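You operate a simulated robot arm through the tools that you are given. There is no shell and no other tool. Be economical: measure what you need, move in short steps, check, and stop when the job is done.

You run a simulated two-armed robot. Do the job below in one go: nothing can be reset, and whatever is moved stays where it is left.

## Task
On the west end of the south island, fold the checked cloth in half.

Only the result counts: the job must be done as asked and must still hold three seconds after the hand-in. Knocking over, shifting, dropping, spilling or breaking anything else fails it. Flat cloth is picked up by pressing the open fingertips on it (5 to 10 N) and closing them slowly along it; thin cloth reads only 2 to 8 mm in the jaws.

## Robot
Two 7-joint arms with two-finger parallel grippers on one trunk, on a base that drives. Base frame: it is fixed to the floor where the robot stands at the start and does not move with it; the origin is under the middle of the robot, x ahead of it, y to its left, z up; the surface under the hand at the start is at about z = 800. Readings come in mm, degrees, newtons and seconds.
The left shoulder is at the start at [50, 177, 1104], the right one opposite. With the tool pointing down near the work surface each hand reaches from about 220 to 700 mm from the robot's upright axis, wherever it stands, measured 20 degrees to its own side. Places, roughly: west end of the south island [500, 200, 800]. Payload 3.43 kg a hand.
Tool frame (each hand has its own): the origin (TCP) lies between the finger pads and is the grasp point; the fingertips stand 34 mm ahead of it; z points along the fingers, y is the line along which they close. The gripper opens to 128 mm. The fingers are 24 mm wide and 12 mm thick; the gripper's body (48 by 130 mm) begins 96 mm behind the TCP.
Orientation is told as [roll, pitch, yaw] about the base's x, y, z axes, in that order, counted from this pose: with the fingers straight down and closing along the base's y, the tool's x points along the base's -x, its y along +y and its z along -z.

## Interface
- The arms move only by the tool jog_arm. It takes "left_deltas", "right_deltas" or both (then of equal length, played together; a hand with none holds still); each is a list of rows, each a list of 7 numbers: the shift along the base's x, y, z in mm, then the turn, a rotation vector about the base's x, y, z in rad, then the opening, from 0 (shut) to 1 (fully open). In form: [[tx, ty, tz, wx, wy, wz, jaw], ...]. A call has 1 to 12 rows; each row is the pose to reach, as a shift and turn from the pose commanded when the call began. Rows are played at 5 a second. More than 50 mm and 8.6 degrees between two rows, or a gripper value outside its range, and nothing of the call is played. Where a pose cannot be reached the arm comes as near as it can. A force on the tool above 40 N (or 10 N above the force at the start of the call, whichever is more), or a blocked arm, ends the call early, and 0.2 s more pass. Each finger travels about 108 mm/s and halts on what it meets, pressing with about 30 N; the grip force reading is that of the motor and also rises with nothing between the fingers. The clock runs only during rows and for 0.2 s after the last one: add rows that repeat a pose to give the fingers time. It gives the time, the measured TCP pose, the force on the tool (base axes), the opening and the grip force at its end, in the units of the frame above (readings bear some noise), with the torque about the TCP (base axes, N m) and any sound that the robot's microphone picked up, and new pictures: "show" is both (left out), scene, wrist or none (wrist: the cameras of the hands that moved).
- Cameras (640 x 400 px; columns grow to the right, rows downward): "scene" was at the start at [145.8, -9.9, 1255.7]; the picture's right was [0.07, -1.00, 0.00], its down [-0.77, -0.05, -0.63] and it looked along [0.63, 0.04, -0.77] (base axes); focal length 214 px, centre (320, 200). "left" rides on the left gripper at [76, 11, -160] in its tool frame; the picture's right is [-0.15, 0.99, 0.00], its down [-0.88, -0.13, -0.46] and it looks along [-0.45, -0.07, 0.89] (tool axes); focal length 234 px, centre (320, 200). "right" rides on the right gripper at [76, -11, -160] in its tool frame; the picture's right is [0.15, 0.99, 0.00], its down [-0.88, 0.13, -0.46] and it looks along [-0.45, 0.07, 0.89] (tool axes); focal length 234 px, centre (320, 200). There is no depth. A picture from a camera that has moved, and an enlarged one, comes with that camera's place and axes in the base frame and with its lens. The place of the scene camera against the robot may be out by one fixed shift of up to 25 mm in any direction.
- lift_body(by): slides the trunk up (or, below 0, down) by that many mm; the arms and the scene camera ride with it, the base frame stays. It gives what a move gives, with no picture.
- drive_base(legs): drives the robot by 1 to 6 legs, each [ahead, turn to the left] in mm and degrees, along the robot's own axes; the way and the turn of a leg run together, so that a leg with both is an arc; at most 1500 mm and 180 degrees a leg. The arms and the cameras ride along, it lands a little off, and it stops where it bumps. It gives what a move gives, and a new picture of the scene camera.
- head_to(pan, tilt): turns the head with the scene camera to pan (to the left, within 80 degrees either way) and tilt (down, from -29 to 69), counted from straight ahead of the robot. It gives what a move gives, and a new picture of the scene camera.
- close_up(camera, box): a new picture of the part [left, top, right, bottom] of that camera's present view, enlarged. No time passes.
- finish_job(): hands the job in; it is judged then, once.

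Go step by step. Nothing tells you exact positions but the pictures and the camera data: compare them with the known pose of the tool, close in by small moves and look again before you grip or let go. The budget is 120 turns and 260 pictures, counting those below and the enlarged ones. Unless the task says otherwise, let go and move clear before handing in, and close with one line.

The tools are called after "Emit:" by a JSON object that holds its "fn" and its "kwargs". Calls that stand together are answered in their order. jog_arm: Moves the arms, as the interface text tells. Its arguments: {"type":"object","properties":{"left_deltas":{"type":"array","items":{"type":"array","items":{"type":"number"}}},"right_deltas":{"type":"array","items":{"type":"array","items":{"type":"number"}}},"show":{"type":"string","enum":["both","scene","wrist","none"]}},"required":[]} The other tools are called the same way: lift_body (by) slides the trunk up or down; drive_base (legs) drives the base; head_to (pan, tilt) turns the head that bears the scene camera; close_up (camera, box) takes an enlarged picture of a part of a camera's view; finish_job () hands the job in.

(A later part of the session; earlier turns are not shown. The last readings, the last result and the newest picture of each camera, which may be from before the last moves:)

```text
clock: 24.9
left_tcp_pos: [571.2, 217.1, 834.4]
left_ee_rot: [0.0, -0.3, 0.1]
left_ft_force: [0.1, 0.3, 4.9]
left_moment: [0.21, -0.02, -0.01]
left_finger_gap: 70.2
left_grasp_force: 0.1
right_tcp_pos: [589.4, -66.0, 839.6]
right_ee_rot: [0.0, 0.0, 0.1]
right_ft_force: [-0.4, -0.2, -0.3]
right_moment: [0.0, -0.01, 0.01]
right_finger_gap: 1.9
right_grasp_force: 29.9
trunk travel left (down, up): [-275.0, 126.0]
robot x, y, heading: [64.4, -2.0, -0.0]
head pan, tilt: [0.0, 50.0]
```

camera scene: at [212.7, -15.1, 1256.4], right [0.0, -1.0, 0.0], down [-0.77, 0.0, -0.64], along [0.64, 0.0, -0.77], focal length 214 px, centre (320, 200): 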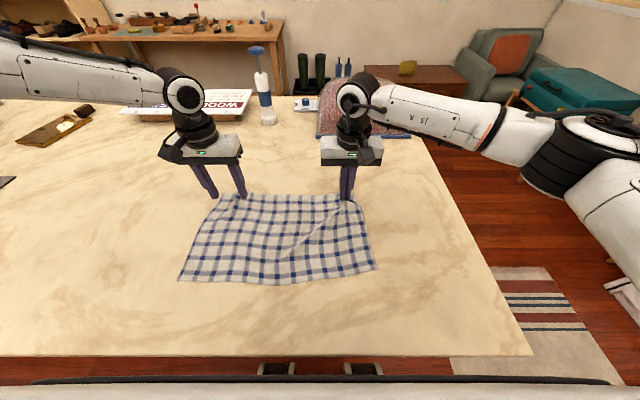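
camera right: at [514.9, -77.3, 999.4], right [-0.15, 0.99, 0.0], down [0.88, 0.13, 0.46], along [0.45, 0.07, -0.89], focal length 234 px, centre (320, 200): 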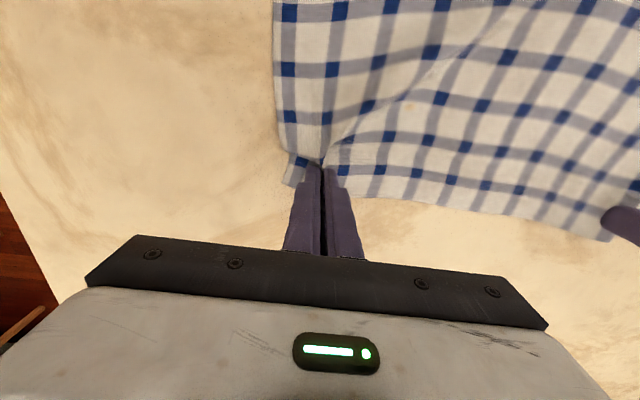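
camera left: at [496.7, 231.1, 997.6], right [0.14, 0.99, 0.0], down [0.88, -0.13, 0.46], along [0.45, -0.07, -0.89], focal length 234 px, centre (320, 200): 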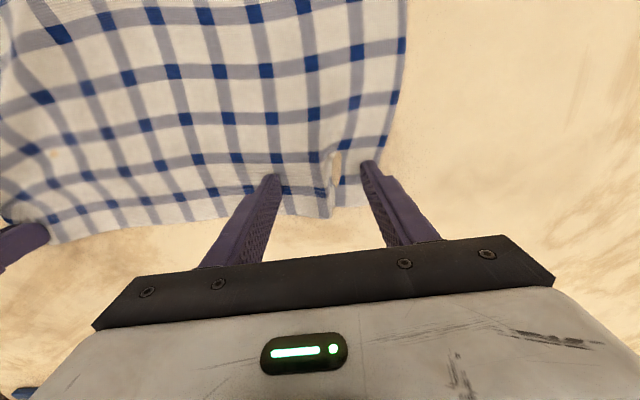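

Contact is at 5 N, so I'll press slightly more and close slowly.

Emit:
{"fn": "jog_arm", "kwargs": {"left_deltas": [[0, 0, -0.8, 0, 0, 0, 0.55], [0, 0, -0.8, 0, 0, 0, 0.53], [0, 0, -0.8, 0, 0, 0, 0.51], [0, 0, -0.8, 0, 0, 0, 0.49], [0, 0, -0.8, 0, 0, 0, 0.47], [0, 0, -0.8, 0, 0, 0, 0.45], [0, 0, -0.8, 0, 0, 0, 0.43], [0, 0, -0.8, 0, 0, 0, 0.41], [0, 0, -0.8, 0, 0, 0, 0.39], [0, 0, -0.8, 0, 0, 0, 0.37], [0, 0, -0.8, 0, 0, 0, 0.35], [0, 0, -0.8, 0, 0, 0, 0.33]], "show": "none"}}

Emit:
{"fn": "jog_arm", "kwargs": {"left_deltas": [[0, 0, 0, 0, 0, 0, 0.31], [0, 0, 0, 0, 0, 0, 0.29], [0, 0, 0, 0, 0, 0, 0.27], [0, 0, 0, 0, 0, 0, 0.25], [0, 0, 0, 0, 0, 0, 0.23], [0, 0, 0, 0, 0, 0, 0.21], [0, 0, 0, 0, 0, 0, 0.19], [0, 0, 0, 0, 0, 0, 0.17]], "show": "wrist"}}

```text
clock: 27.5
left_tcp_pos: [570.4, 217.6, 835.3]
left_ee_rot: [0.0, -0.3, 0.1]
left_ft_force: [0.9, -0.1, 17.4]
left_moment: [0.36, 0.06, 0.0]
left_finger_gap: 42.5
left_grasp_force: 0.1
right_tcp_pos: [587.7, -66.2, 840.1]
right_ee_rot: [0.0, 0.0, -0.1]
right_ft_force: [0.5, 0.5, 0.5]
right_moment: [0.04, -0.01, -0.05]
right_finger_gap: 1.9
right_grasp_force: 30.2
trunk travel left (down, up): [-275.0, 126.0]
robot x, y, heading: [66.2, -0.4, 0.2]
head pan, tilt: [0.0, 50.0]
```

```text
clock: 29.3
left_tcp_pos: [571.4, 218.5, 834.8]
left_ee_rot: [-0.1, -0.3, 0.1]
left_ft_force: [1.3, -2.1, 18.2]
left_moment: [0.23, -0.01, -0.02]
left_finger_gap: 20.6
left_grasp_force: 0.1
right_tcp_pos: [588.6, -65.9, 841.3]
right_ee_rot: [0.0, -0.1, 0.0]
right_ft_force: [-0.1, -0.2, -0.6]
right_moment: [0.02, -0.01, 0.01]
right_finger_gap: 2.0
right_grasp_force: 29.9
trunk travel left (down, up): [-275.0, 126.0]
robot x, y, heading: [66.1, 0.2, 0.1]
head pan, tilt: [0.0, 50.0]
camera left: at [491.6, 228.1, 994.9], right [0.14, 0.99, 0.0], down [0.88, -0.13, 0.46], along [0.46, -0.07, -0.89], focal length 234 px, centre (320, 200)
```

left: 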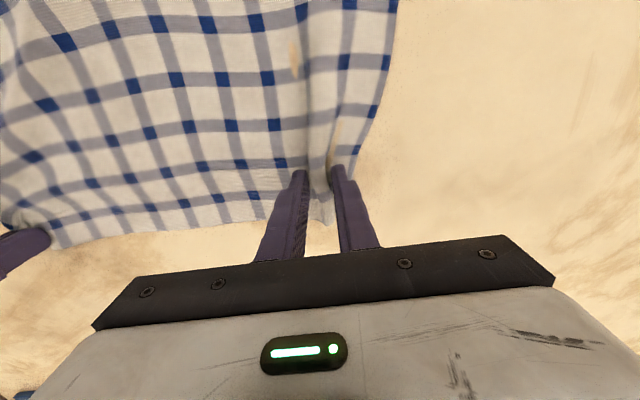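

There's a good tall ridge now. I'll ease the pressure and finish closing.

Emit:
{"fn": "jog_arm", "kwargs": {"left_deltas": [[0, 0, 0.8, 0, 0, 0, 0.15], [0, 0, 0.8, 0, 0, 0, 0.13], [0, 0, 0.8, 0, 0, 0, 0.11], [0, 0, 0.8, 0, 0, 0, 0.09], [0, 0, 0.8, 0, 0, 0, 0.07], [0, 0, 0.8, 0, 0, 0, 0.05], [0, 0, 0.8, 0, 0, 0, 0.03], [0, 0, 0.8, 0, 0, 0, 0.01], [0, 0, 0.8, 0, 0, 0, 0], [0, 0, 0.8, 0, 0, 0, 0]], "show": "wrist"}}

```text
clock: 31.5
left_tcp_pos: [570.7, 217.8, 836.2]
left_ee_rot: [-0.1, -0.3, 0.1]
left_ft_force: [0.1, -1.4, 9.8]
left_moment: [-0.06, 0.01, 0.0]
left_finger_gap: 8.7
left_grasp_force: 29.5
right_tcp_pos: [588.9, -65.0, 840.6]
right_ee_rot: [0.1, 0.0, 0.0]
right_ft_force: [-0.2, -0.4, 0.3]
right_moment: [0.0, -0.02, 0.01]
right_finger_gap: 1.6
right_grasp_force: 30.0
trunk travel left (down, up): [-275.0, 126.0]
robot x, y, heading: [66.2, 2.3, 0.0]
head pan, tilt: [0.0, 50.0]
camera left: at [492.7, 228.6, 995.3], right [0.14, 0.99, 0.0], down [0.88, -0.13, 0.46], along [0.46, -0.07, -0.89], focal length 234 px, centre (320, 200)
```

left: 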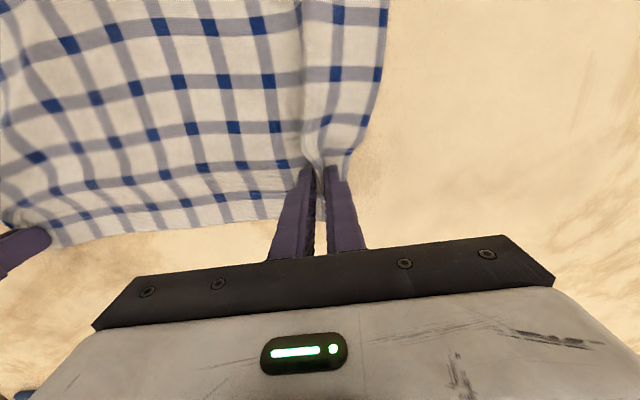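

Both corners are held (8.7 mm and 1.6 mm). I'll lift both hands a little and look.

Emit:
{"fn": "jog_arm", "kwargs": {"left_deltas": [[0, 0, 10, 0, 0, 0, 0], [-2, 0, 22, 0, 0, 0, 0], [-5, 0, 34, 0, 0, 0, 0], [-8, 0, 46, 0, 0, 0, 0], [-12, 0, 58, 0, 0, 0, 0]], "right_deltas": [[0, 0, 8, 0, 0, 0, 0], [-2, 0, 20, 0, 0, 0, 0], [-5, 0, 32, 0, 0, 0, 0], [-8, 0, 44, 0, 0, 0, 0], [-12, 0, 56, 0, 0, 0, 0]]}}

```text
clock: 32.7
left_tcp_pos: [558.5, 216.6, 895.0]
left_ee_rot: [0.0, -0.2, 0.1]
left_ft_force: [0.2, -0.4, 0.2]
left_moment: [-0.05, 0.0, 0.0]
left_finger_gap: 2.2
left_grasp_force: 30.1
right_tcp_pos: [576.4, -63.9, 898.2]
right_ee_rot: [0.0, 0.1, 0.0]
right_ft_force: [0.2, 0.0, -0.2]
right_moment: [0.02, -0.02, 0.03]
right_finger_gap: 1.8
right_grasp_force: 29.9
trunk travel left (down, up): [-275.0, 126.0]
robot x, y, heading: [64.4, -2.3, 0.2]
head pan, tilt: [0.0, 50.0]
camera scene: at [212.5, -15.2, 1256.5], right [0.0, -1.0, 0.0], down [-0.77, 0.0, -0.64], along [0.64, 0.0, -0.77], focal length 214 px, centre (320, 200)
camera right: at [502.3, -75.8, 1057.7], right [-0.15, 0.99, 0.0], down [0.88, 0.13, 0.46], along [0.45, 0.07, -0.89], focal length 234 px, centre (320, 200)
camera left: at [481.3, 226.2, 1053.9], right [0.14, 0.99, 0.0], down [0.88, -0.13, 0.46], along [0.45, -0.07, -0.89], focal length 234 px, centre (320, 200)
```

scene: 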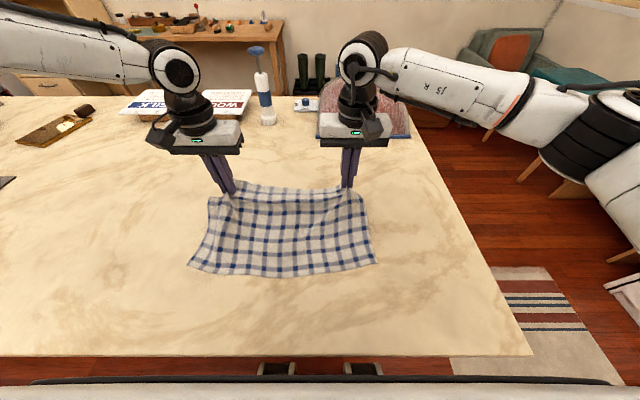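
right: 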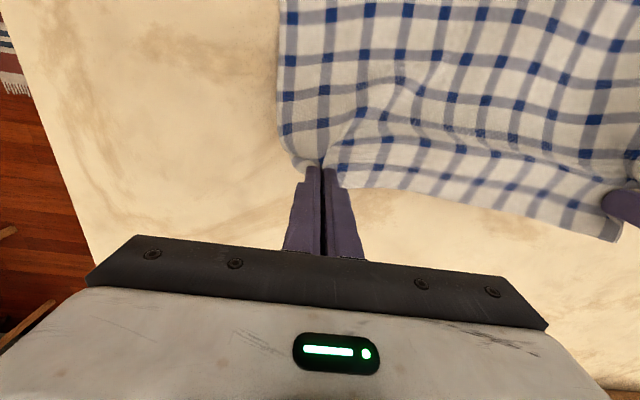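
left: 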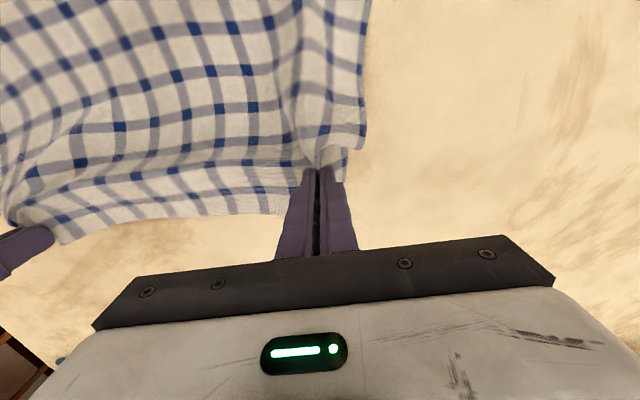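

Both corners are firmly held and lifting. The near edge has slid forward to about x≈409. I'll carry on along an arc toward the near edge and spread the hands a little.

Emit:
{"fn": "jog_arm", "kwargs": {"left_deltas": [[-8, 2, 12, 0, 0, 0, 0], [-18, 4, 24, 0, 0, 0, 0], [-30, 6, 34, 0, 0, 0, 0], [-42, 8, 42, 0, 0, 0, 0], [-55, 10, 48, 0, 0, 0, 0], [-55, 10, 48, 0, 0, 0, 0]], "right_deltas": [[-8, -2, 12, 0, 0, 0, 0], [-18, -4, 24, 0, 0, 0, 0], [-30, -6, 34, 0, 0, 0, 0], [-43, -8, 42, 0, 0, 0, 0], [-58, -8, 48, 0, 0, 0, 0], [-58, -8, 48, 0, 0, 0, 0]]}}

```text
clock: 34.1
left_tcp_pos: [504.3, 226.2, 941.3]
left_ee_rot: [-0.2, -0.2, 0.1]
left_ft_force: [-0.4, -14.8, -0.1]
left_moment: [-0.54, 0.01, 0.05]
left_finger_gap: 2.3
left_grasp_force: 29.7
right_tcp_pos: [520.4, -71.9, 944.6]
right_ee_rot: [0.2, 0.0, 0.1]
right_ft_force: [-0.2, 15.8, -0.5]
right_moment: [0.54, 0.01, -0.34]
right_finger_gap: 3.1
right_grasp_force: 30.2
trunk travel left (down, up): [-275.0, 126.0]
robot x, y, heading: [67.0, -0.0, 0.0]
head pan, tilt: [0.0, 50.0]
camera scene: at [212.8, -15.1, 1256.4], right [0.0, -1.0, 0.0], down [-0.77, 0.0, -0.64], along [0.64, 0.0, -0.77], focal length 214 px, centre (320, 200)
camera right: at [445.0, -84.5, 1104.0], right [-0.15, 0.99, 0.0], down [0.88, 0.13, 0.46], along [0.45, 0.07, -0.89], focal length 234 px, centre (320, 200)
camera left: at [426.4, 236.3, 1101.4], right [0.14, 0.99, 0.0], down [0.88, -0.13, 0.46], along [0.45, -0.07, -0.89], focal length 234 px, centre (320, 200)
```

scene: 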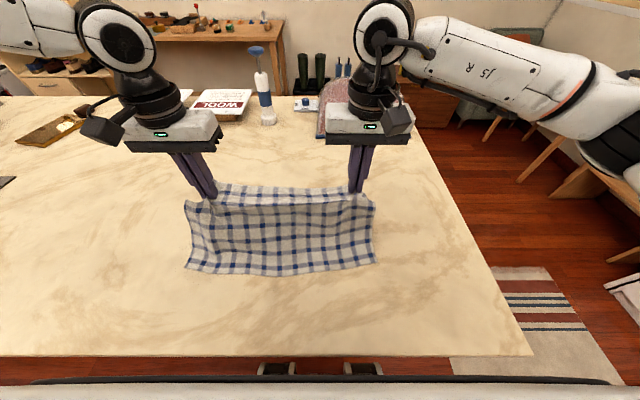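
right: 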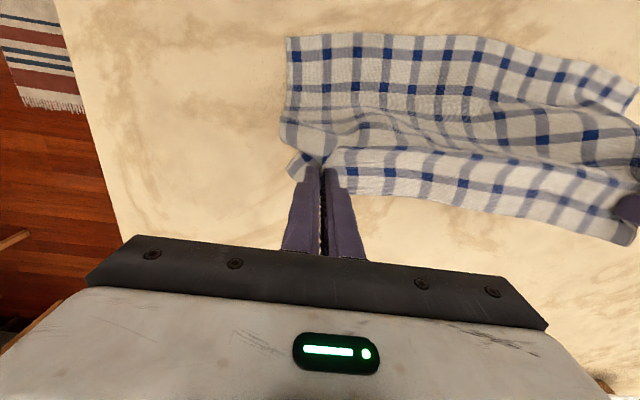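
left: 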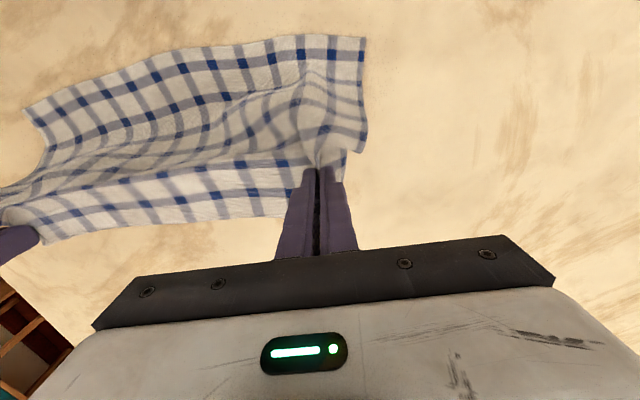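

The cloth hangs nicely and the fold line is near x≈510. The pinch keeps the edge flap pointing away from me, so while moving back I'll tilt the fingers toward the robot (about 45°) to help the edge turn over, and relax the side tension.

Emit:
{"fn": "jog_arm", "kwargs": {"left_deltas": [[-13, -3, 0, 0, 0.13, 0, 0], [-26, -3, -4, 0, 0.26, 0, 0], [-39, -3, -9, 0, 0.39, 0, 0], [-52, -3, -15, 0, 0.52, 0, 0], [-64, -3, -21, 0, 0.65, 0, 0], [-76, -3, -27, 0, 0.78, 0, 0], [-76, -3, -27, 0, 0.78, 0, 0]], "right_deltas": [[-15, 3, 0, 0, 0.13, 0, 0], [-30, 3, -4, 0, 0.26, 0, 0], [-45, 3, -9, 0, 0.39, 0, 0], [-60, 3, -15, 0, 0.52, 0, 0], [-75, 3, -21, 0, 0.65, 0, 0], [-90, 3, -27, 0, 0.78, 0, 0], [-90, 3, -27, 0, 0.78, 0, 0]]}}

```text
clock: 35.7
left_tcp_pos: [422.7, 229.0, 917.2]
left_ee_rot: [-0.2, 44.5, 0.1]
left_ft_force: [0.9, -15.0, 1.2]
left_moment: [-0.36, 0.01, 0.41]
left_finger_gap: 2.5
left_grasp_force: 29.8
left hand out of reach, approached as far as the arm can: row 6, 7
right_tcp_pos: [430.0, -69.5, 917.0]
right_ee_rot: [0.3, 44.7, 0.1]
right_ft_force: [0.7, 16.8, -0.9]
right_moment: [0.13, -0.05, -0.64]
right_finger_gap: 3.0
right_grasp_force: 30.1
trunk travel left (down, up): [-275.0, 126.0]
robot x, y, heading: [65.7, 2.2, -0.2]
head pan, tilt: [0.0, 50.0]
camera scene: at [212.8, -15.1, 1256.5], right [0.0, -1.0, 0.0], down [-0.77, 0.0, -0.64], along [0.64, 0.0, -0.77], focal length 214 px, centre (320, 200)
camera right: at [489.7, -82.1, 1084.4], right [-0.1, 0.99, 0.11], down [0.95, 0.13, -0.3], along [-0.31, 0.07, -0.95], focal length 234 px, centre (320, 200)
camera left: at [478.1, 239.1, 1084.4], right [0.1, 0.99, -0.11], down [0.95, -0.13, -0.29], along [-0.3, -0.07, -0.95], focal length 234 px, centre (320, 200)
```

scene: 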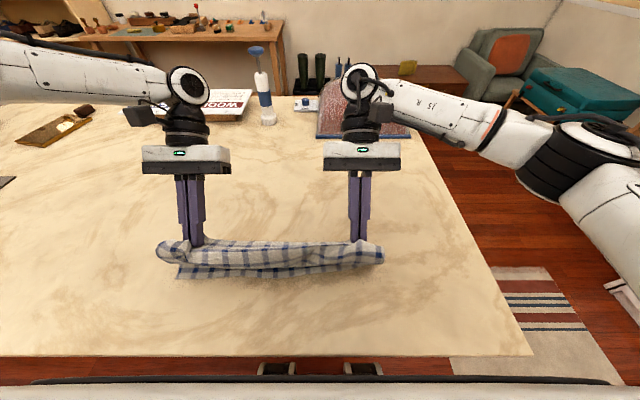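
right: 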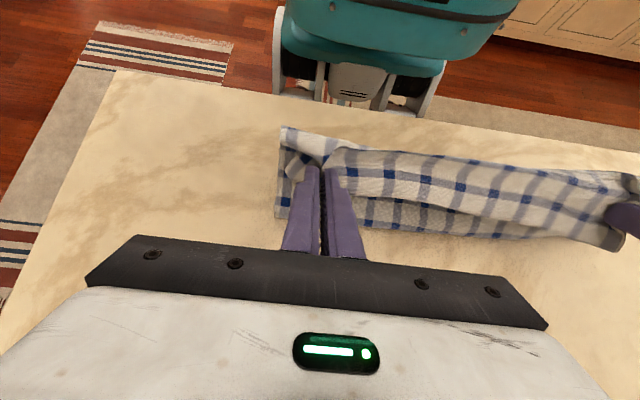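
left: 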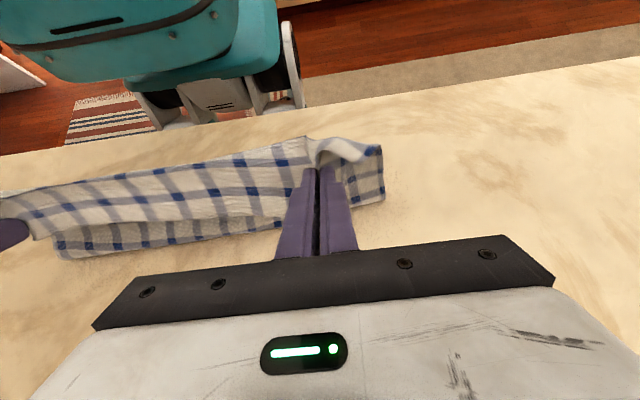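

The hands tilt well, but I need to see how the cloth is hanging before I lower. I'll take close-ups.

Emit:
{"fn": "close_up", "kwargs": {"camera": "scene", "box": [140, 160, 400, 320]}}

Emit:
{"fn": "close_up", "kwargs": {"camera": "left", "box": [0, 100, 420, 300]}}

Emit:
{"fn": "close_up", "kwargs": {"camera": "right", "box": [220, 100, 640, 300]}}

```text
2.46 times, centred on (270, 240) of scene
camera zoom: at [212.8, -15.1, 1256.5], right [0.0, -1.0, 0.0], down [-0.77, 0.0, -0.64], along [0.64, 0.0, -0.77], focal length 528 px, centre (443, 102)
```

zoom: 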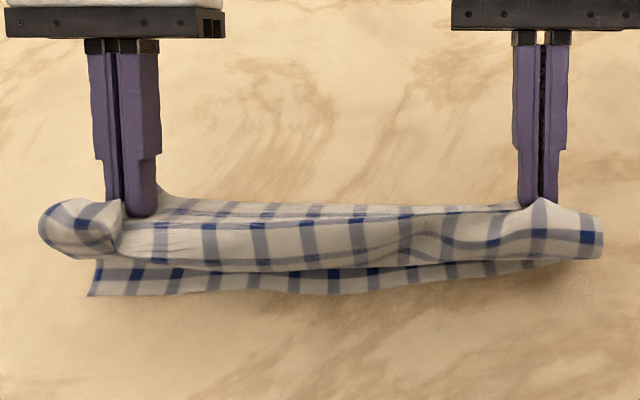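

```text
1.52 times, centred on (210, 200) of left
camera zoom: at [478.1, 239.1, 1084.4], right [0.1, 0.99, -0.11], down [0.95, -0.13, -0.29], along [-0.3, -0.07, -0.95], focal length 357 px, centre (488, 200)
```

zoom: 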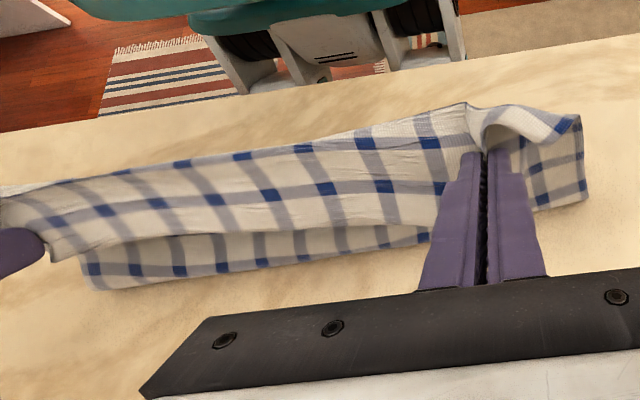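

```text
1.52 times, centred on (430, 200) of right
camera zoom: at [489.7, -82.1, 1084.4], right [-0.1, 0.99, 0.11], down [0.95, 0.13, -0.3], along [-0.31, 0.07, -0.95], focal length 357 px, centre (152, 200)
```

zoom: 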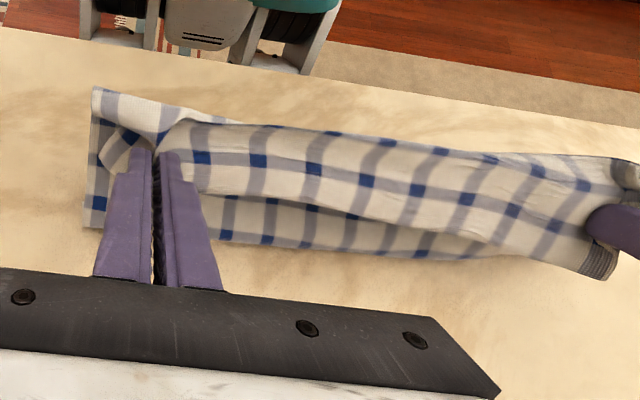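

The cloth is bulging on the robot side because the pinch points its body that way. Tilting the other way, with fingers pointing away from me, will let the upper layer trail cleanly to the fold. That needs more room, so first I'll un-tilt and move up and forward with less side tension.

Emit:
{"fn": "jog_arm", "kwargs": {"left_deltas": [[15, -2, 5, 0, -0.13, 0, 0], [30, -4, 10, 0, -0.26, 0, 0], [46, -4, 15, 0, -0.39, 0, 0], [62, -4, 20, 0, -0.52, 0, 0], [78, -4, 25, 0, -0.65, 0, 0], [94, -4, 30, 0, -0.78, 0, 0], [115, -4, 30, 0, -0.78, 0, 0], [135, -4, 30, 0, -0.78, 0, 0], [135, -4, 30, 0, -0.78, 0, 0]], "right_deltas": [[15, 2, 5, 0, -0.13, 0, 0], [30, 4, 10, 0, -0.26, 0, 0], [46, 4, 15, 0, -0.39, 0, 0], [62, 4, 20, 0, -0.52, 0, 0], [78, 4, 25, 0, -0.65, 0, 0], [94, 4, 30, 0, -0.78, 0, 0], [115, 4, 30, 0, -0.78, 0, 0], [145, 4, 30, 0, -0.78, 0, 0], [145, 4, 30, 0, -0.78, 0, 0]]}}

```text
clock: 37.7
left_tcp_pos: [554.4, 223.3, 947.3]
left_ee_rot: [-0.1, -0.3, 0.1]
left_ft_force: [-0.8, -7.8, 0.2]
left_moment: [-0.28, -0.01, 0.06]
left_finger_gap: 2.5
left_grasp_force: 30.0
right_tcp_pos: [574.5, -66.2, 947.7]
right_ee_rot: [0.0, 0.0, 0.1]
right_ft_force: [0.2, 7.1, -0.7]
right_moment: [0.25, -0.03, -0.17]
right_finger_gap: 1.9
right_grasp_force: 30.2
trunk travel left (down, up): [-275.0, 126.0]
robot x, y, heading: [65.8, 1.6, -0.0]
head pan, tilt: [0.0, 50.0]
camera scene: at [212.6, -15.2, 1256.5], right [0.0, -1.0, 0.0], down [-0.77, 0.0, -0.64], along [0.64, 0.0, -0.77], focal length 214 px, centre (320, 200)
camera right: at [499.7, -77.7, 1107.3], right [-0.15, 0.99, 0.0], down [0.88, 0.13, 0.46], along [0.45, 0.07, -0.89], focal length 234 px, centre (320, 200)
camera left: at [476.6, 234.7, 1106.7], right [0.14, 0.99, 0.0], down [0.88, -0.13, 0.46], along [0.45, -0.07, -0.89], focal length 234 px, centre (320, 200)
```

scene: 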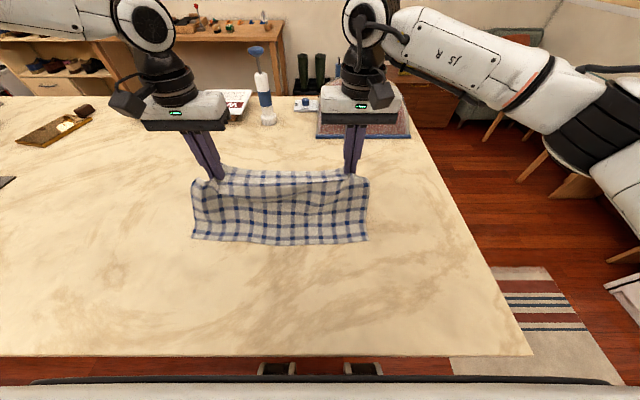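
right: 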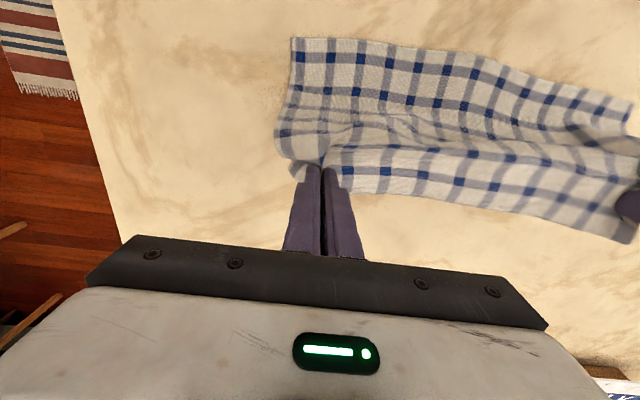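
left: 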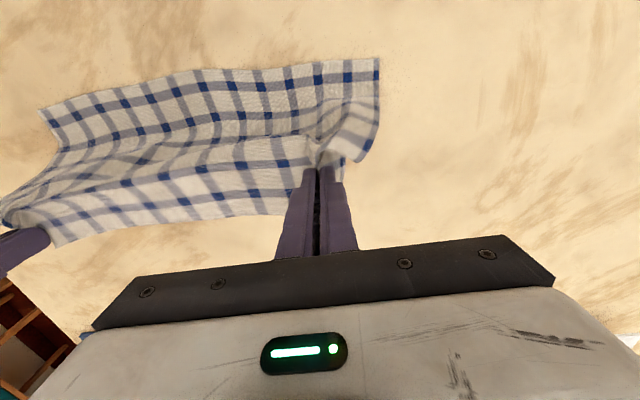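

The cloth slides easily, and it's now half-laid: near edge at about x≈466, and it rises near the hands. From here I'll follow a proper arc down and toward me while tilting the fingers away.

Emit:
{"fn": "jog_arm", "kwargs": {"left_deltas": [[-8, -1, -12, 0, -0.1, 0, 0], [-19, -2, -26, 0, -0.2, 0, 0], [-32, -2, -40, 0, -0.3, 0, 0], [-46, -2, -54, 0, -0.4, 0, 0], [-46, -2, -54, 0, -0.4, 0, 0]], "right_deltas": [[-14, 2, -12, 0, -0.1, 0, 0], [-30, 3, -25, 0, -0.2, 0, 0], [-49, 3, -38, 0, -0.3, 0, 0], [-69, 3, -51, 0, -0.4, 0, 0], [-69, 3, -51, 0, -0.4, 0, 0]]}}

```text
clock: 38.9
left_tcp_pos: [508.0, 222.7, 892.9]
left_ee_rot: [-0.1, -23.0, 0.0]
left_ft_force: [0.2, -2.1, -0.8]
left_moment: [-0.09, 0.01, -0.06]
left_finger_gap: 2.4
left_grasp_force: 30.0
right_tcp_pos: [504.6, -63.5, 895.6]
right_ee_rot: [0.0, -23.0, 0.0]
right_ft_force: [-0.5, 3.1, -0.3]
right_moment: [0.1, -0.03, -0.01]
right_finger_gap: 1.7
right_grasp_force: 30.1
trunk travel left (down, up): [-275.0, 126.0]
robot x, y, heading: [68.4, 0.3, -0.2]
head pan, tilt: [0.0, 50.0]
camera scene: at [212.8, -15.1, 1256.5], right [0.0, -1.0, 0.0], down [-0.77, 0.0, -0.64], along [0.64, 0.0, -0.77], focal length 214 px, centre (320, 200)
camera right: at [373.7, -73.7, 1013.7], right [-0.13, 0.99, -0.06], down [0.63, 0.13, 0.76], along [0.76, 0.07, -0.64], focal length 234 px, centre (320, 200)
camera left: at [374.0, 233.2, 1010.1], right [0.13, 0.99, 0.06], down [0.63, -0.13, 0.76], along [0.76, -0.07, -0.64], focal length 234 px, centre (320, 200)
```

scene: 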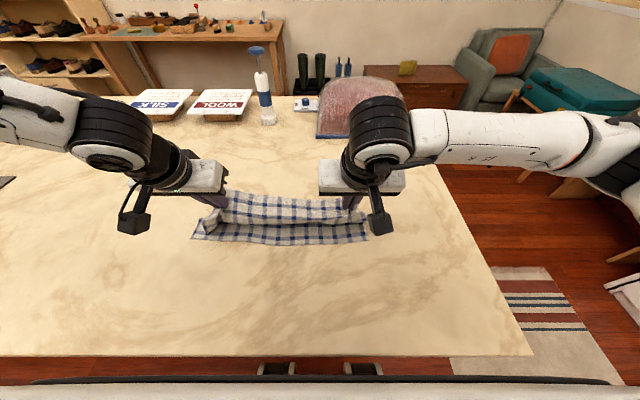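
right: 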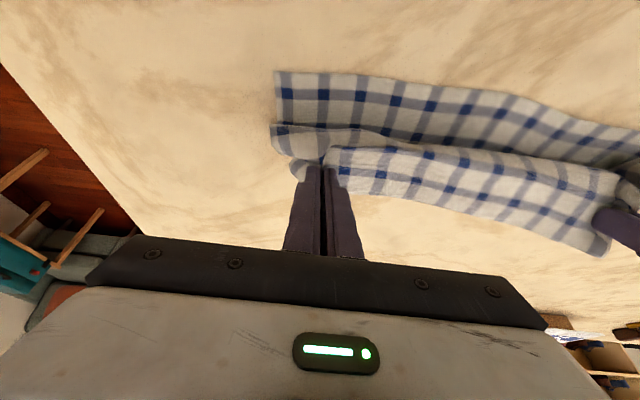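
left: 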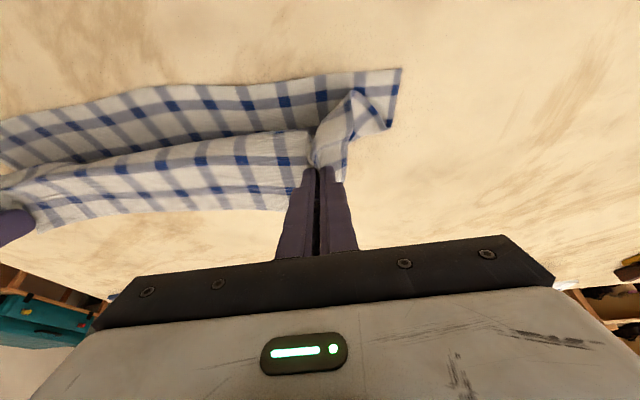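

The fold is forming well. The near edge is at about x≈464 and still, so I'll keep lowering along the arc.

Emit:
{"fn": "jog_arm", "kwargs": {"left_deltas": [[-10, 0, -11, 0, -0.1, 0, 0], [-19, 0, -22, 0, -0.2, 0, 0], [-27, 0, -33, 0, -0.3, 0, 0], [-34, 0, -43, 0, -0.385, 0, 0], [-34, 0, -43, 0, -0.385, 0, 0]], "right_deltas": [[-12, 0, -11, 0, -0.1, 0, 0], [-22, 0, -22, 0, -0.2, 0, 0], [-32, 0, -34, 0, -0.3, 0, 0], [-40, 0, -45, 0, -0.385, 0, 0], [-40, 0, -45, 0, -0.385, 0, 0]]}}

```text
clock: 40.1
left_tcp_pos: [489.2, 222.3, 846.2]
left_ee_rot: [-0.3, -45.1, 0.2]
left_ft_force: [-0.8, -5.7, 0.5]
left_moment: [-0.12, 0.02, -0.08]
left_finger_gap: 2.8
left_grasp_force: 30.5
left hand out of reach, approached as far as the arm can: row 4, 5
right_tcp_pos: [465.1, -62.4, 851.2]
right_ee_rot: [0.1, -45.2, 0.0]
right_ft_force: [1.0, 5.0, 0.4]
right_moment: [0.18, -0.06, 0.07]
right_finger_gap: 2.2
right_grasp_force: 30.0
trunk travel left (down, up): [-275.0, 126.0]
robot x, y, heading: [65.9, 2.1, -0.1]
head pan, tilt: [0.0, 50.0]
camera scene: at [212.7, -15.2, 1256.5], right [0.0, -1.0, 0.0], down [-0.77, 0.0, -0.64], along [0.64, 0.0, -0.77], focal length 214 px, centre (320, 200)
camera right: at [299.7, -73.9, 909.8], right [-0.1, 0.99, -0.1], down [0.3, 0.13, 0.95], along [0.95, 0.07, -0.31], focal length 234 px, centre (320, 200)
camera left: at [322.1, 233.3, 904.4], right [0.1, 0.99, 0.1], down [0.3, -0.13, 0.95], along [0.95, -0.07, -0.31], focal length 234 px, centre (320, 200)
```

scene: 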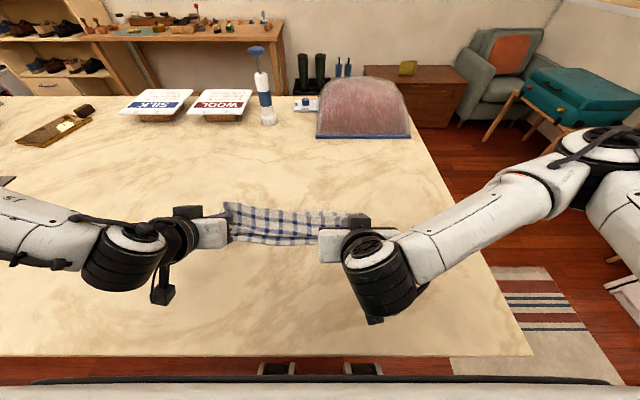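
right: 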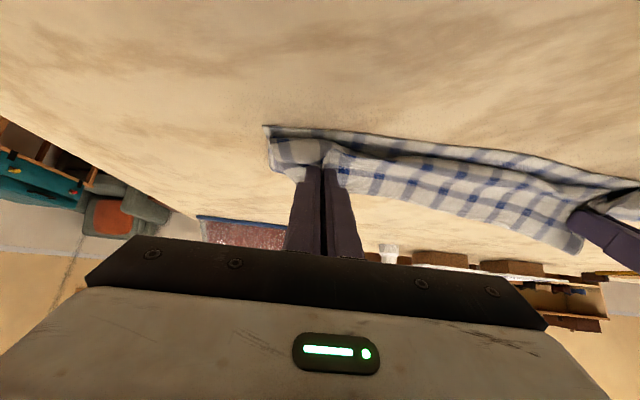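
left: 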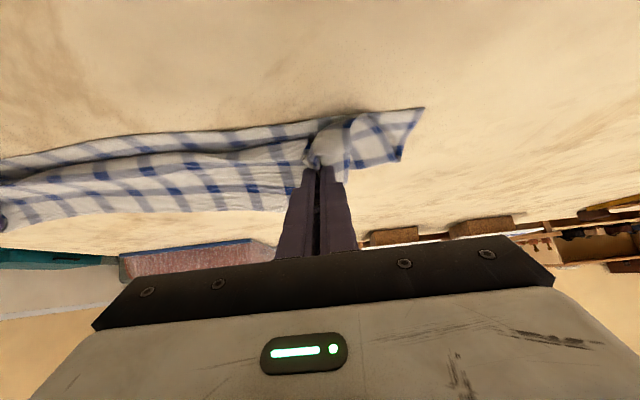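

The near edge is still at x≈464. The left arm can't fold up enough, so I'll back the base up 14 mm and then bring the right hand forward to compensate.

Emit:
{"fn": "drive_base", "kwargs": {"legs": [[-14, 0]]}}

Emit:
{"fn": "jog_arm", "kwargs": {"right_deltas": [[8, 0, -4, 0, 0, 0, 0], [14, 0, -8, 0, 0, 0, 0], [14, 0, -10, 0, 0, 0, 0], [14, 0, -10, 0, 0, 0, 0]], "left_deltas": [[0, 0, -2, 0, 0, 0, 0], [0, 0, -4, 0, 0, 0, 0], [0, 0, -8, 0, 0, 0, 0], [0, 0, -8, 0, 0, 0, 0]]}}

```text
clock: 40.9
left_tcp_pos: [476.0, 224.4, 845.6]
left_ee_rot: [-0.2, -45.1, 0.1]
left_ft_force: [-0.6, -3.9, 0.2]
left_moment: [-0.13, -0.01, -0.09]
left_finger_gap: 2.3
left_grasp_force: 30.1
right_tcp_pos: [449.7, -62.3, 852.4]
right_ee_rot: [0.0, -45.0, 0.0]
right_ft_force: [1.0, 5.3, 0.7]
right_moment: [0.17, -0.03, 0.07]
right_finger_gap: 1.8
right_grasp_force: 29.9
trunk travel left (down, up): [-275.0, 126.0]
robot x, y, heading: [50.7, 0.3, 0.3]
head pan, tilt: [0.0, 50.0]
camera scene: at [198.2, -15.1, 1256.6], right [0.0, -1.0, 0.0], down [-0.77, 0.0, -0.64], along [0.64, 0.0, -0.77], focal length 214 px, centre (320, 200)
```

scene: 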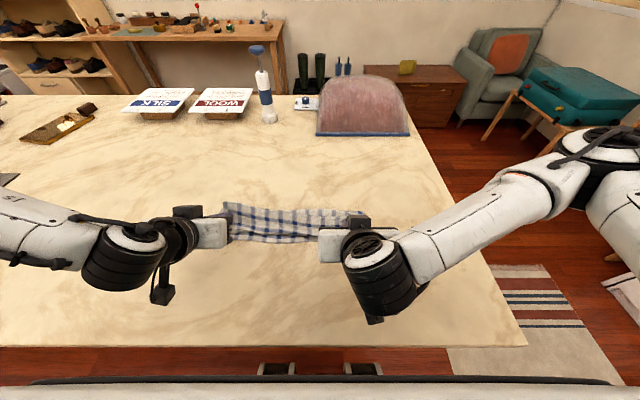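

```text
clock: 41.9
left_tcp_pos: [477.3, 222.7, 839.3]
left_ee_rot: [-0.1, -45.3, 0.2]
left_ft_force: [0.0, -2.9, 8.1]
left_moment: [-0.05, -0.1, 0.0]
left_finger_gap: 2.2
left_grasp_force: 30.8
right_tcp_pos: [464.3, -61.3, 840.7]
right_ee_rot: [0.1, -45.1, -0.1]
right_ft_force: [-0.3, 2.6, 5.9]
right_moment: [0.15, -0.01, 0.03]
right_finger_gap: 1.8
right_grasp_force: 30.2
trunk travel left (down, up): [-275.0, 126.0]
robot x, y, heading: [52.4, 0.2, -0.1]
head pan, tilt: [0.0, 50.0]
camera scene: at [197.8, -15.4, 1256.8], right [0.0, -1.0, 0.0], down [-0.77, 0.0, -0.64], along [0.64, 0.0, -0.77], focal length 214 px, centre (320, 200)
camera right: at [299.4, -72.8, 900.3], right [-0.1, 0.99, -0.1], down [0.3, 0.13, 0.95], along [0.95, 0.07, -0.31], focal length 234 px, centre (320, 200)
camera left: at [308.8, 233.4, 897.5], right [0.1, 0.99, 0.1], down [0.29, -0.13, 0.95], along [0.95, -0.07, -0.3], focal length 234 px, centre (320, 200)
```

scene: 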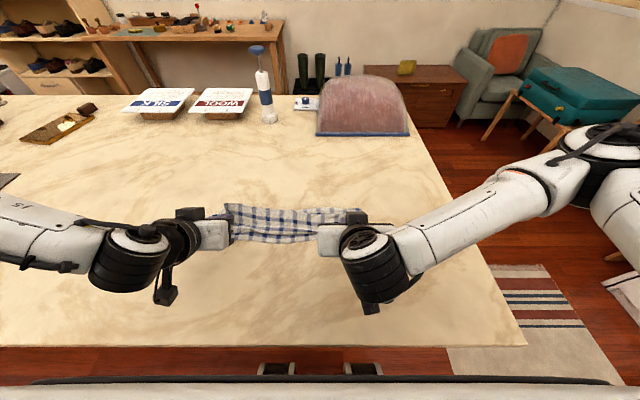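
right: 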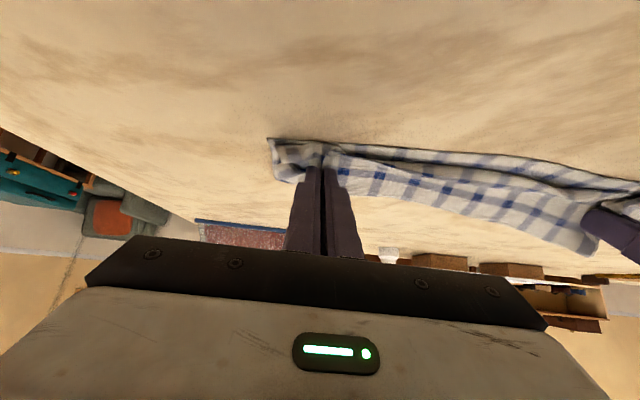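
left: 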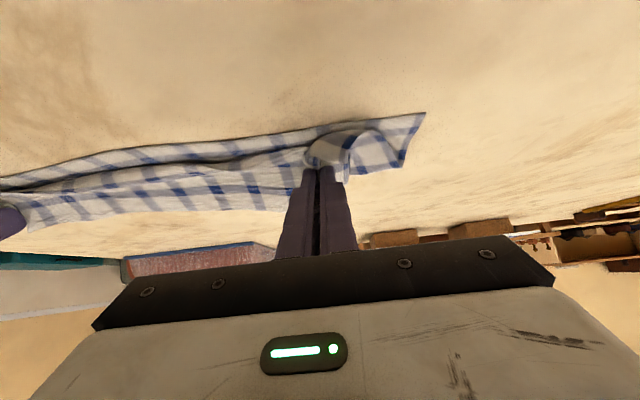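

Both hands now rest lightly on the lower layer. I'll open and back out along the fingers, which should also draw the hem toward me.

Emit:
{"fn": "jog_arm", "kwargs": {"left_deltas": [[0, 0, 1, 0, 0, 0, 0.08], [0, 0, 2, 0, 0, 0, 0.2], [0, 0, 2, 0, 0, 0, 0.35], [-6, 0, 8, 0, 0, 0, 0.35], [-14, 0, 18, 0, 0, 0, 0.35], [-18, 0, 40, 0, 0, 0, 0.35], [-20, 0, 70, 0, 0, 0, 0.35]], "right_deltas": [[0, 0, 1, 0, 0, 0, 0.08], [0, 0, 2, 0, 0, 0, 0.2], [0, 0, 2, 0, 0, 0, 0.35], [-6, 0, 8, 0, 0, 0, 0.35], [-14, 0, 18, 0, 0, 0, 0.35], [-18, 0, 40, 0, 0, 0, 0.35], [-20, 0, 70, 0, 0, 0, 0.35]]}}

```text
clock: 43.5
left_tcp_pos: [492.0, 218.7, 903.7]
left_ee_rot: [-0.1, -45.0, 0.1]
left_ft_force: [0.0, 0.0, 0.3]
left_moment: [0.01, -0.02, 0.0]
left_finger_gap: 44.9
left_grasp_force: 0.0
left hand out of reach, approached as far as the arm can: row 4, 5, 6, 7
right_tcp_pos: [443.6, -63.5, 910.8]
right_ee_rot: [0.1, -45.0, 0.1]
right_ft_force: [0.1, 0.4, -1.0]
right_moment: [0.01, 0.0, -0.03]
right_finger_gap: 44.6
right_grasp_force: 0.0
trunk travel left (down, up): [-275.0, 126.0]
robot x, y, heading: [51.3, -0.4, 0.0]
head pan, tilt: [0.0, 50.0]
camera scene: at [198.2, -15.2, 1256.5], right [0.0, -1.0, 0.0], down [-0.77, 0.0, -0.64], along [0.64, 0.0, -0.77], focal length 214 px, centre (320, 200)
camera right: at [278.7, -75.5, 970.7], right [-0.1, 0.99, -0.1], down [0.3, 0.13, 0.94], along [0.95, 0.07, -0.31], focal length 234 px, centre (320, 200)
camera left: at [324.3, 229.0, 963.1], right [0.1, 0.99, 0.1], down [0.3, -0.13, 0.94], along [0.95, -0.07, -0.31], focal length 234 px, centre (320, 200)
```

scene: 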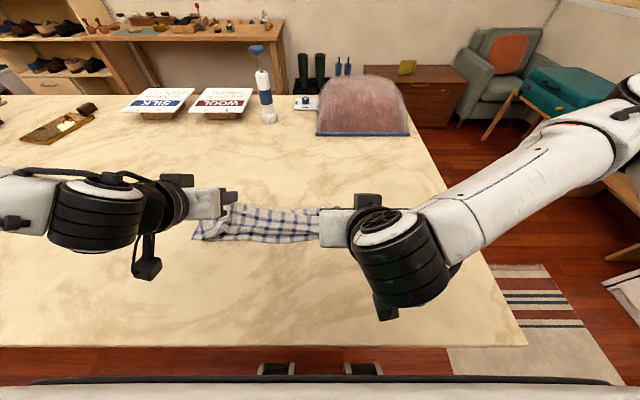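
right: 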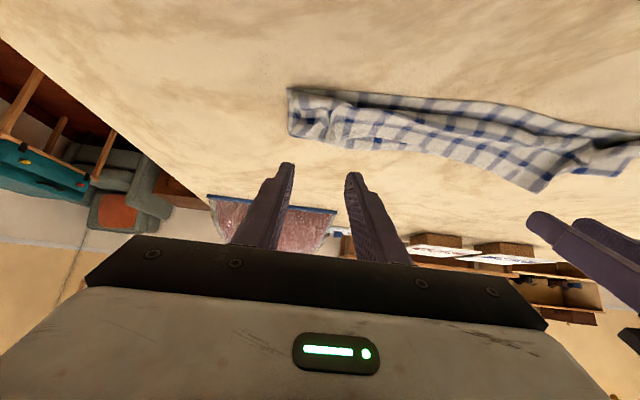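
left: 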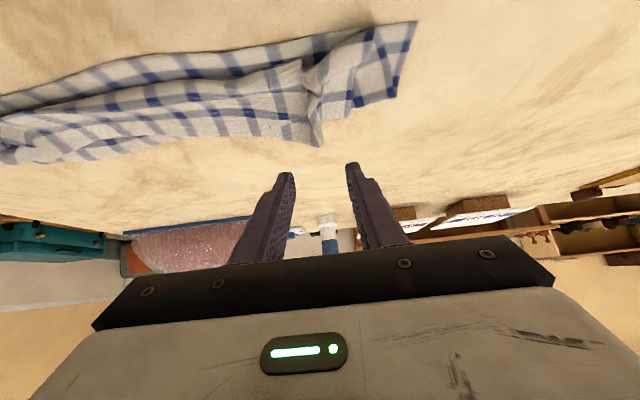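

It's released. I'll lift the hands clear to the sides and straighten them so I can see the result.

Emit:
{"fn": "jog_arm", "kwargs": {"left_deltas": [[0, 15, 25, 0, 0.13, 0, 0.35], [0, 30, 50, 0, 0.26, 0, 0.35], [0, 45, 75, 0, 0.39, 0, 0.35], [0, 60, 90, 0, 0.52, 0, 0.35], [0, 80, 100, 0, 0.65, 0, 0.35], [0, 100, 110, 0, 0.78, 0, 0.35]], "right_deltas": [[0, -15, 25, 0, 0.13, 0, 0.35], [0, -30, 50, 0, 0.26, 0, 0.35], [0, -45, 75, 0, 0.39, 0, 0.35], [0, -60, 90, 0, 0.52, 0, 0.35], [0, -80, 100, 0, 0.65, 0, 0.35], [0, -100, 110, 0, 0.78, 0, 0.35]]}}

Emit:
{"fn": "close_up", "kwargs": {"camera": "scene", "box": [160, 170, 400, 320]}}

```text
clock: 44.9
left_tcp_pos: [489.9, 321.3, 1013.3]
left_ee_rot: [0.0, -0.1, 0.0]
left_ft_force: [0.5, -0.2, -0.7]
left_moment: [-0.01, 0.0, 0.0]
left_finger_gap: 44.6
left_grasp_force: 0.0
right_tcp_pos: [444.0, -165.2, 1018.5]
right_ee_rot: [0.2, 0.0, -0.1]
right_ft_force: [0.1, -0.3, -0.3]
right_moment: [0.0, 0.01, 0.0]
right_finger_gap: 44.7
right_grasp_force: 0.0
trunk travel left (down, up): [-275.0, 126.0]
robot x, y, heading: [50.0, -0.3, 0.2]
head pan, tilt: [0.0, 50.0]
camera scene: at [199.0, -15.3, 1256.4], right [0.0, -1.0, 0.0], down [-0.77, 0.0, -0.64], along [0.64, 0.0, -0.77], focal length 214 px, centre (320, 200)
camera right: at [368.9, -176.4, 1178.7], right [-0.15, 0.99, 0.0], down [0.88, 0.13, 0.46], along [0.45, 0.07, -0.89], focal length 234 px, centre (320, 200)
camera left: at [412.1, 331.6, 1172.8], right [0.15, 0.99, 0.0], down [0.88, -0.13, 0.46], along [0.45, -0.07, -0.89], focal length 234 px, centre (320, 200)
```

scene: 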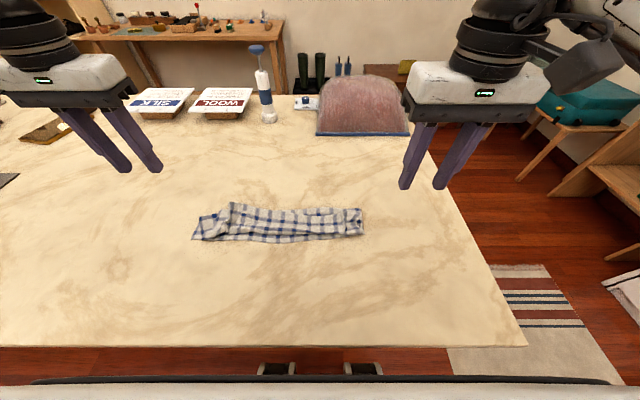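
right: 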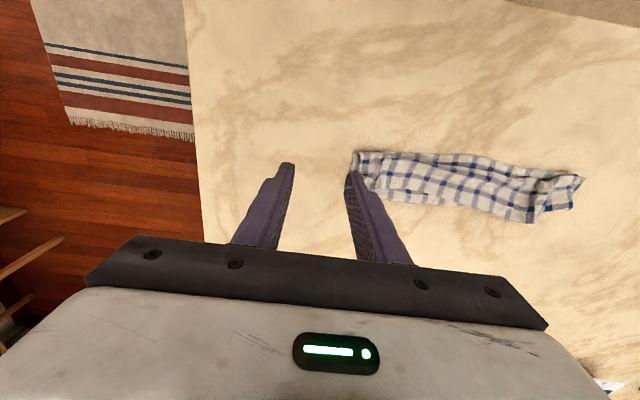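
left: 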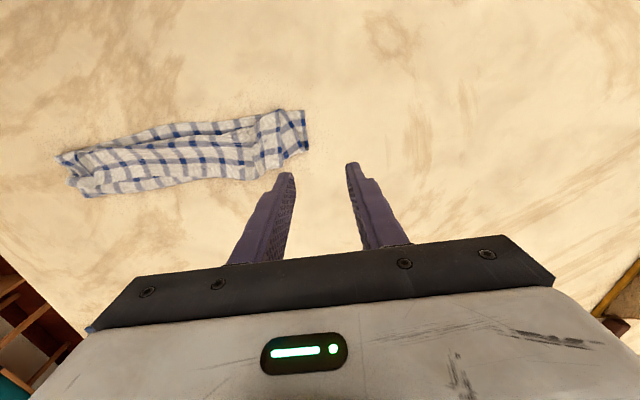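

```text
2.67 times, centred on (280, 245) of scene
camera zoom: at [199.0, -15.3, 1256.4], right [0.0, -1.0, 0.0], down [-0.77, 0.0, -0.64], along [0.64, 0.0, -0.77], focal length 572 px, centre (427, 80)
```

zoom: 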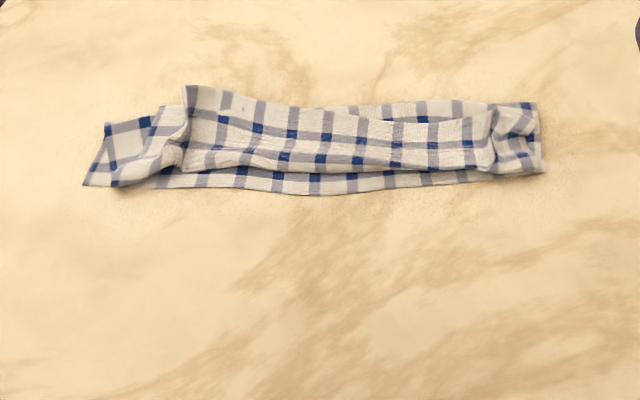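

The hem rolled back on itself, so the cloth now lies in a Z with three layers instead of a half fold. A better way is to pick the edge up, let the cloth hang straight, lay the lower half down, and bring the held edge back over so it leads. I'll inspect the pile first.

Emit:
{"fn": "close_up", "kwargs": {"camera": "left", "box": [40, 80, 340, 220]}}

Emit:
{"fn": "close_up", "kwargs": {"camera": "right", "box": [320, 120, 620, 260]}}

```text
2.13 times, centred on (190, 150) of left
camera zoom: at [412.1, 331.6, 1172.8], right [0.15, 0.99, 0.0], down [0.88, -0.13, 0.46], along [0.45, -0.07, -0.89], focal length 500 px, centre (597, 307)
```

zoom: 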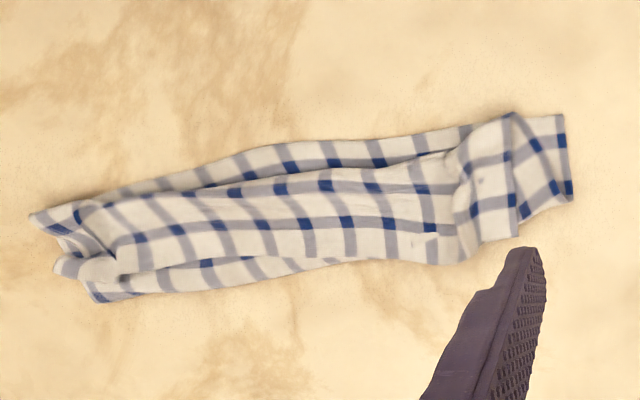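

```text
2.13 times, centred on (470, 190) of right
camera zoom: at [368.9, -176.4, 1178.7], right [-0.15, 0.99, 0.0], down [0.88, 0.13, 0.46], along [0.45, 0.07, -0.89], focal length 500 px, centre (0, 221)
```

zoom: 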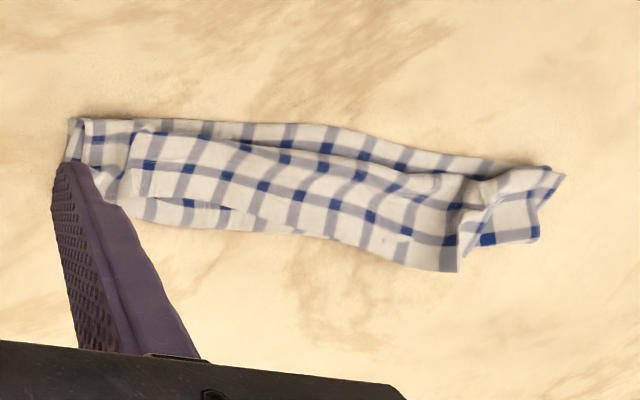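

Each pinch crease is still there, at about y≈220 and y≈−65. I'll re-grip at those creases but close to the far edge, which now lies on top at about x≈530, starting with a look from above.

Emit:
{"fn": "jog_arm", "kwargs": {"left_deltas": [[4, -17, -22, 0, 0, 0, 0.37], [8, -34, -44, 0, 0, 0, 0.37], [12, -51, -66, 0, 0, 0, 0.37], [16, -68, -88, 0, 0, 0, 0.37], [20, -85, -110, 0, 0, 0, 0.37], [22, -100, -133, 0, 0, 0, 0.37], [22, -100, -133, 0, 0, 0, 0.37]], "right_deltas": [[11, 17, -22, 0, 0, 0, 0.37], [22, 34, -44, 0, 0, 0, 0.37], [33, 51, -66, 0, 0, 0, 0.37], [44, 68, -88, 0, 0, 0, 0.37], [55, 85, -110, 0, 0, 0, 0.37], [66, 101, -136, 0, 0, 0, 0.37], [66, 101, -136, 0, 0, 0, 0.37]], "show": "wrist"}}

Emit:
{"fn": "close_up", "kwargs": {"camera": "left", "box": [120, 60, 420, 250]}}

Emit:
{"fn": "close_up", "kwargs": {"camera": "right", "box": [220, 60, 520, 250]}}

```text
clock: 46.5
left_tcp_pos: [513.3, 219.4, 882.0]
left_ee_rot: [-0.1, -0.4, 0.1]
left_ft_force: [-0.1, -0.6, -0.3]
left_moment: [0.0, 0.04, 0.0]
left_finger_gap: 47.2
left_grasp_force: 0.0
right_tcp_pos: [512.3, -59.8, 885.3]
right_ee_rot: [0.0, -0.2, 0.0]
right_ft_force: [-0.2, -0.1, 0.0]
right_moment: [0.0, 0.0, -0.03]
right_finger_gap: 47.2
right_grasp_force: 0.3
trunk travel left (down, up): [-275.0, 126.0]
robot x, y, heading: [53.2, 1.0, 0.3]
head pan, tilt: [0.0, 50.0]
camera right: at [436.9, -72.2, 1043.6], right [-0.15, 0.99, 0.0], down [0.88, 0.13, 0.46], along [0.46, 0.07, -0.89], focal length 234 px, centre (320, 200)
camera left: at [434.9, 229.8, 1041.2], right [0.14, 0.99, 0.0], down [0.88, -0.13, 0.46], along [0.46, -0.07, -0.89], focal length 234 px, centre (320, 200)
```

right: 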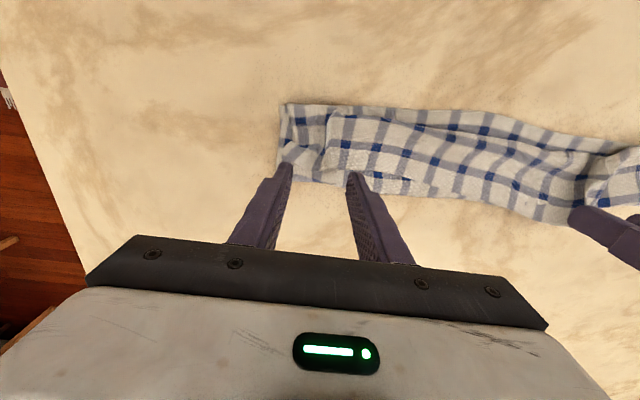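
left: 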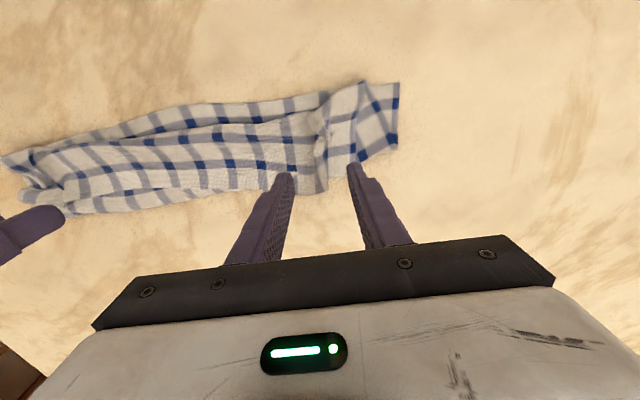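

```text
2.11 times, centred on (270, 155) of left
camera zoom: at [434.9, 229.8, 1041.2], right [0.14, 0.99, 0.0], down [0.88, -0.13, 0.46], along [0.46, -0.07, -0.89], focal length 493 px, centre (425, 295)
```

zoom: 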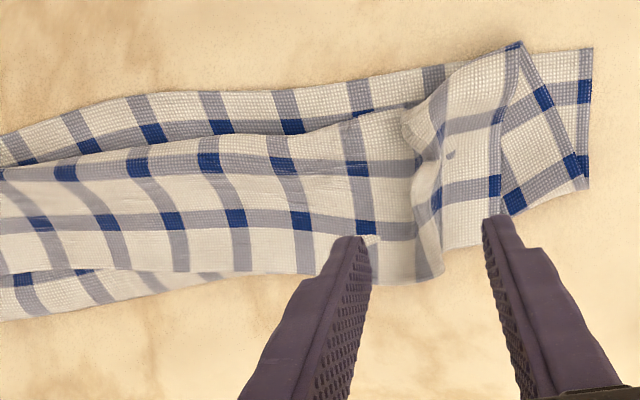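

```text
2.11 times, centred on (370, 155) of right
camera zoom: at [436.9, -72.2, 1043.6], right [-0.15, 0.99, 0.0], down [0.88, 0.13, 0.46], along [0.46, 0.07, -0.89], focal length 493 px, centre (215, 295)
```

zoom: 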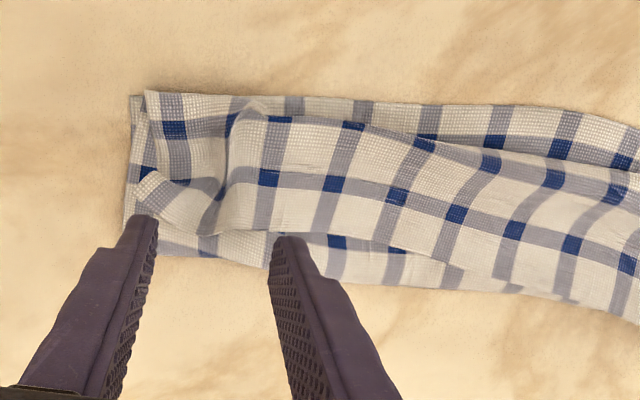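

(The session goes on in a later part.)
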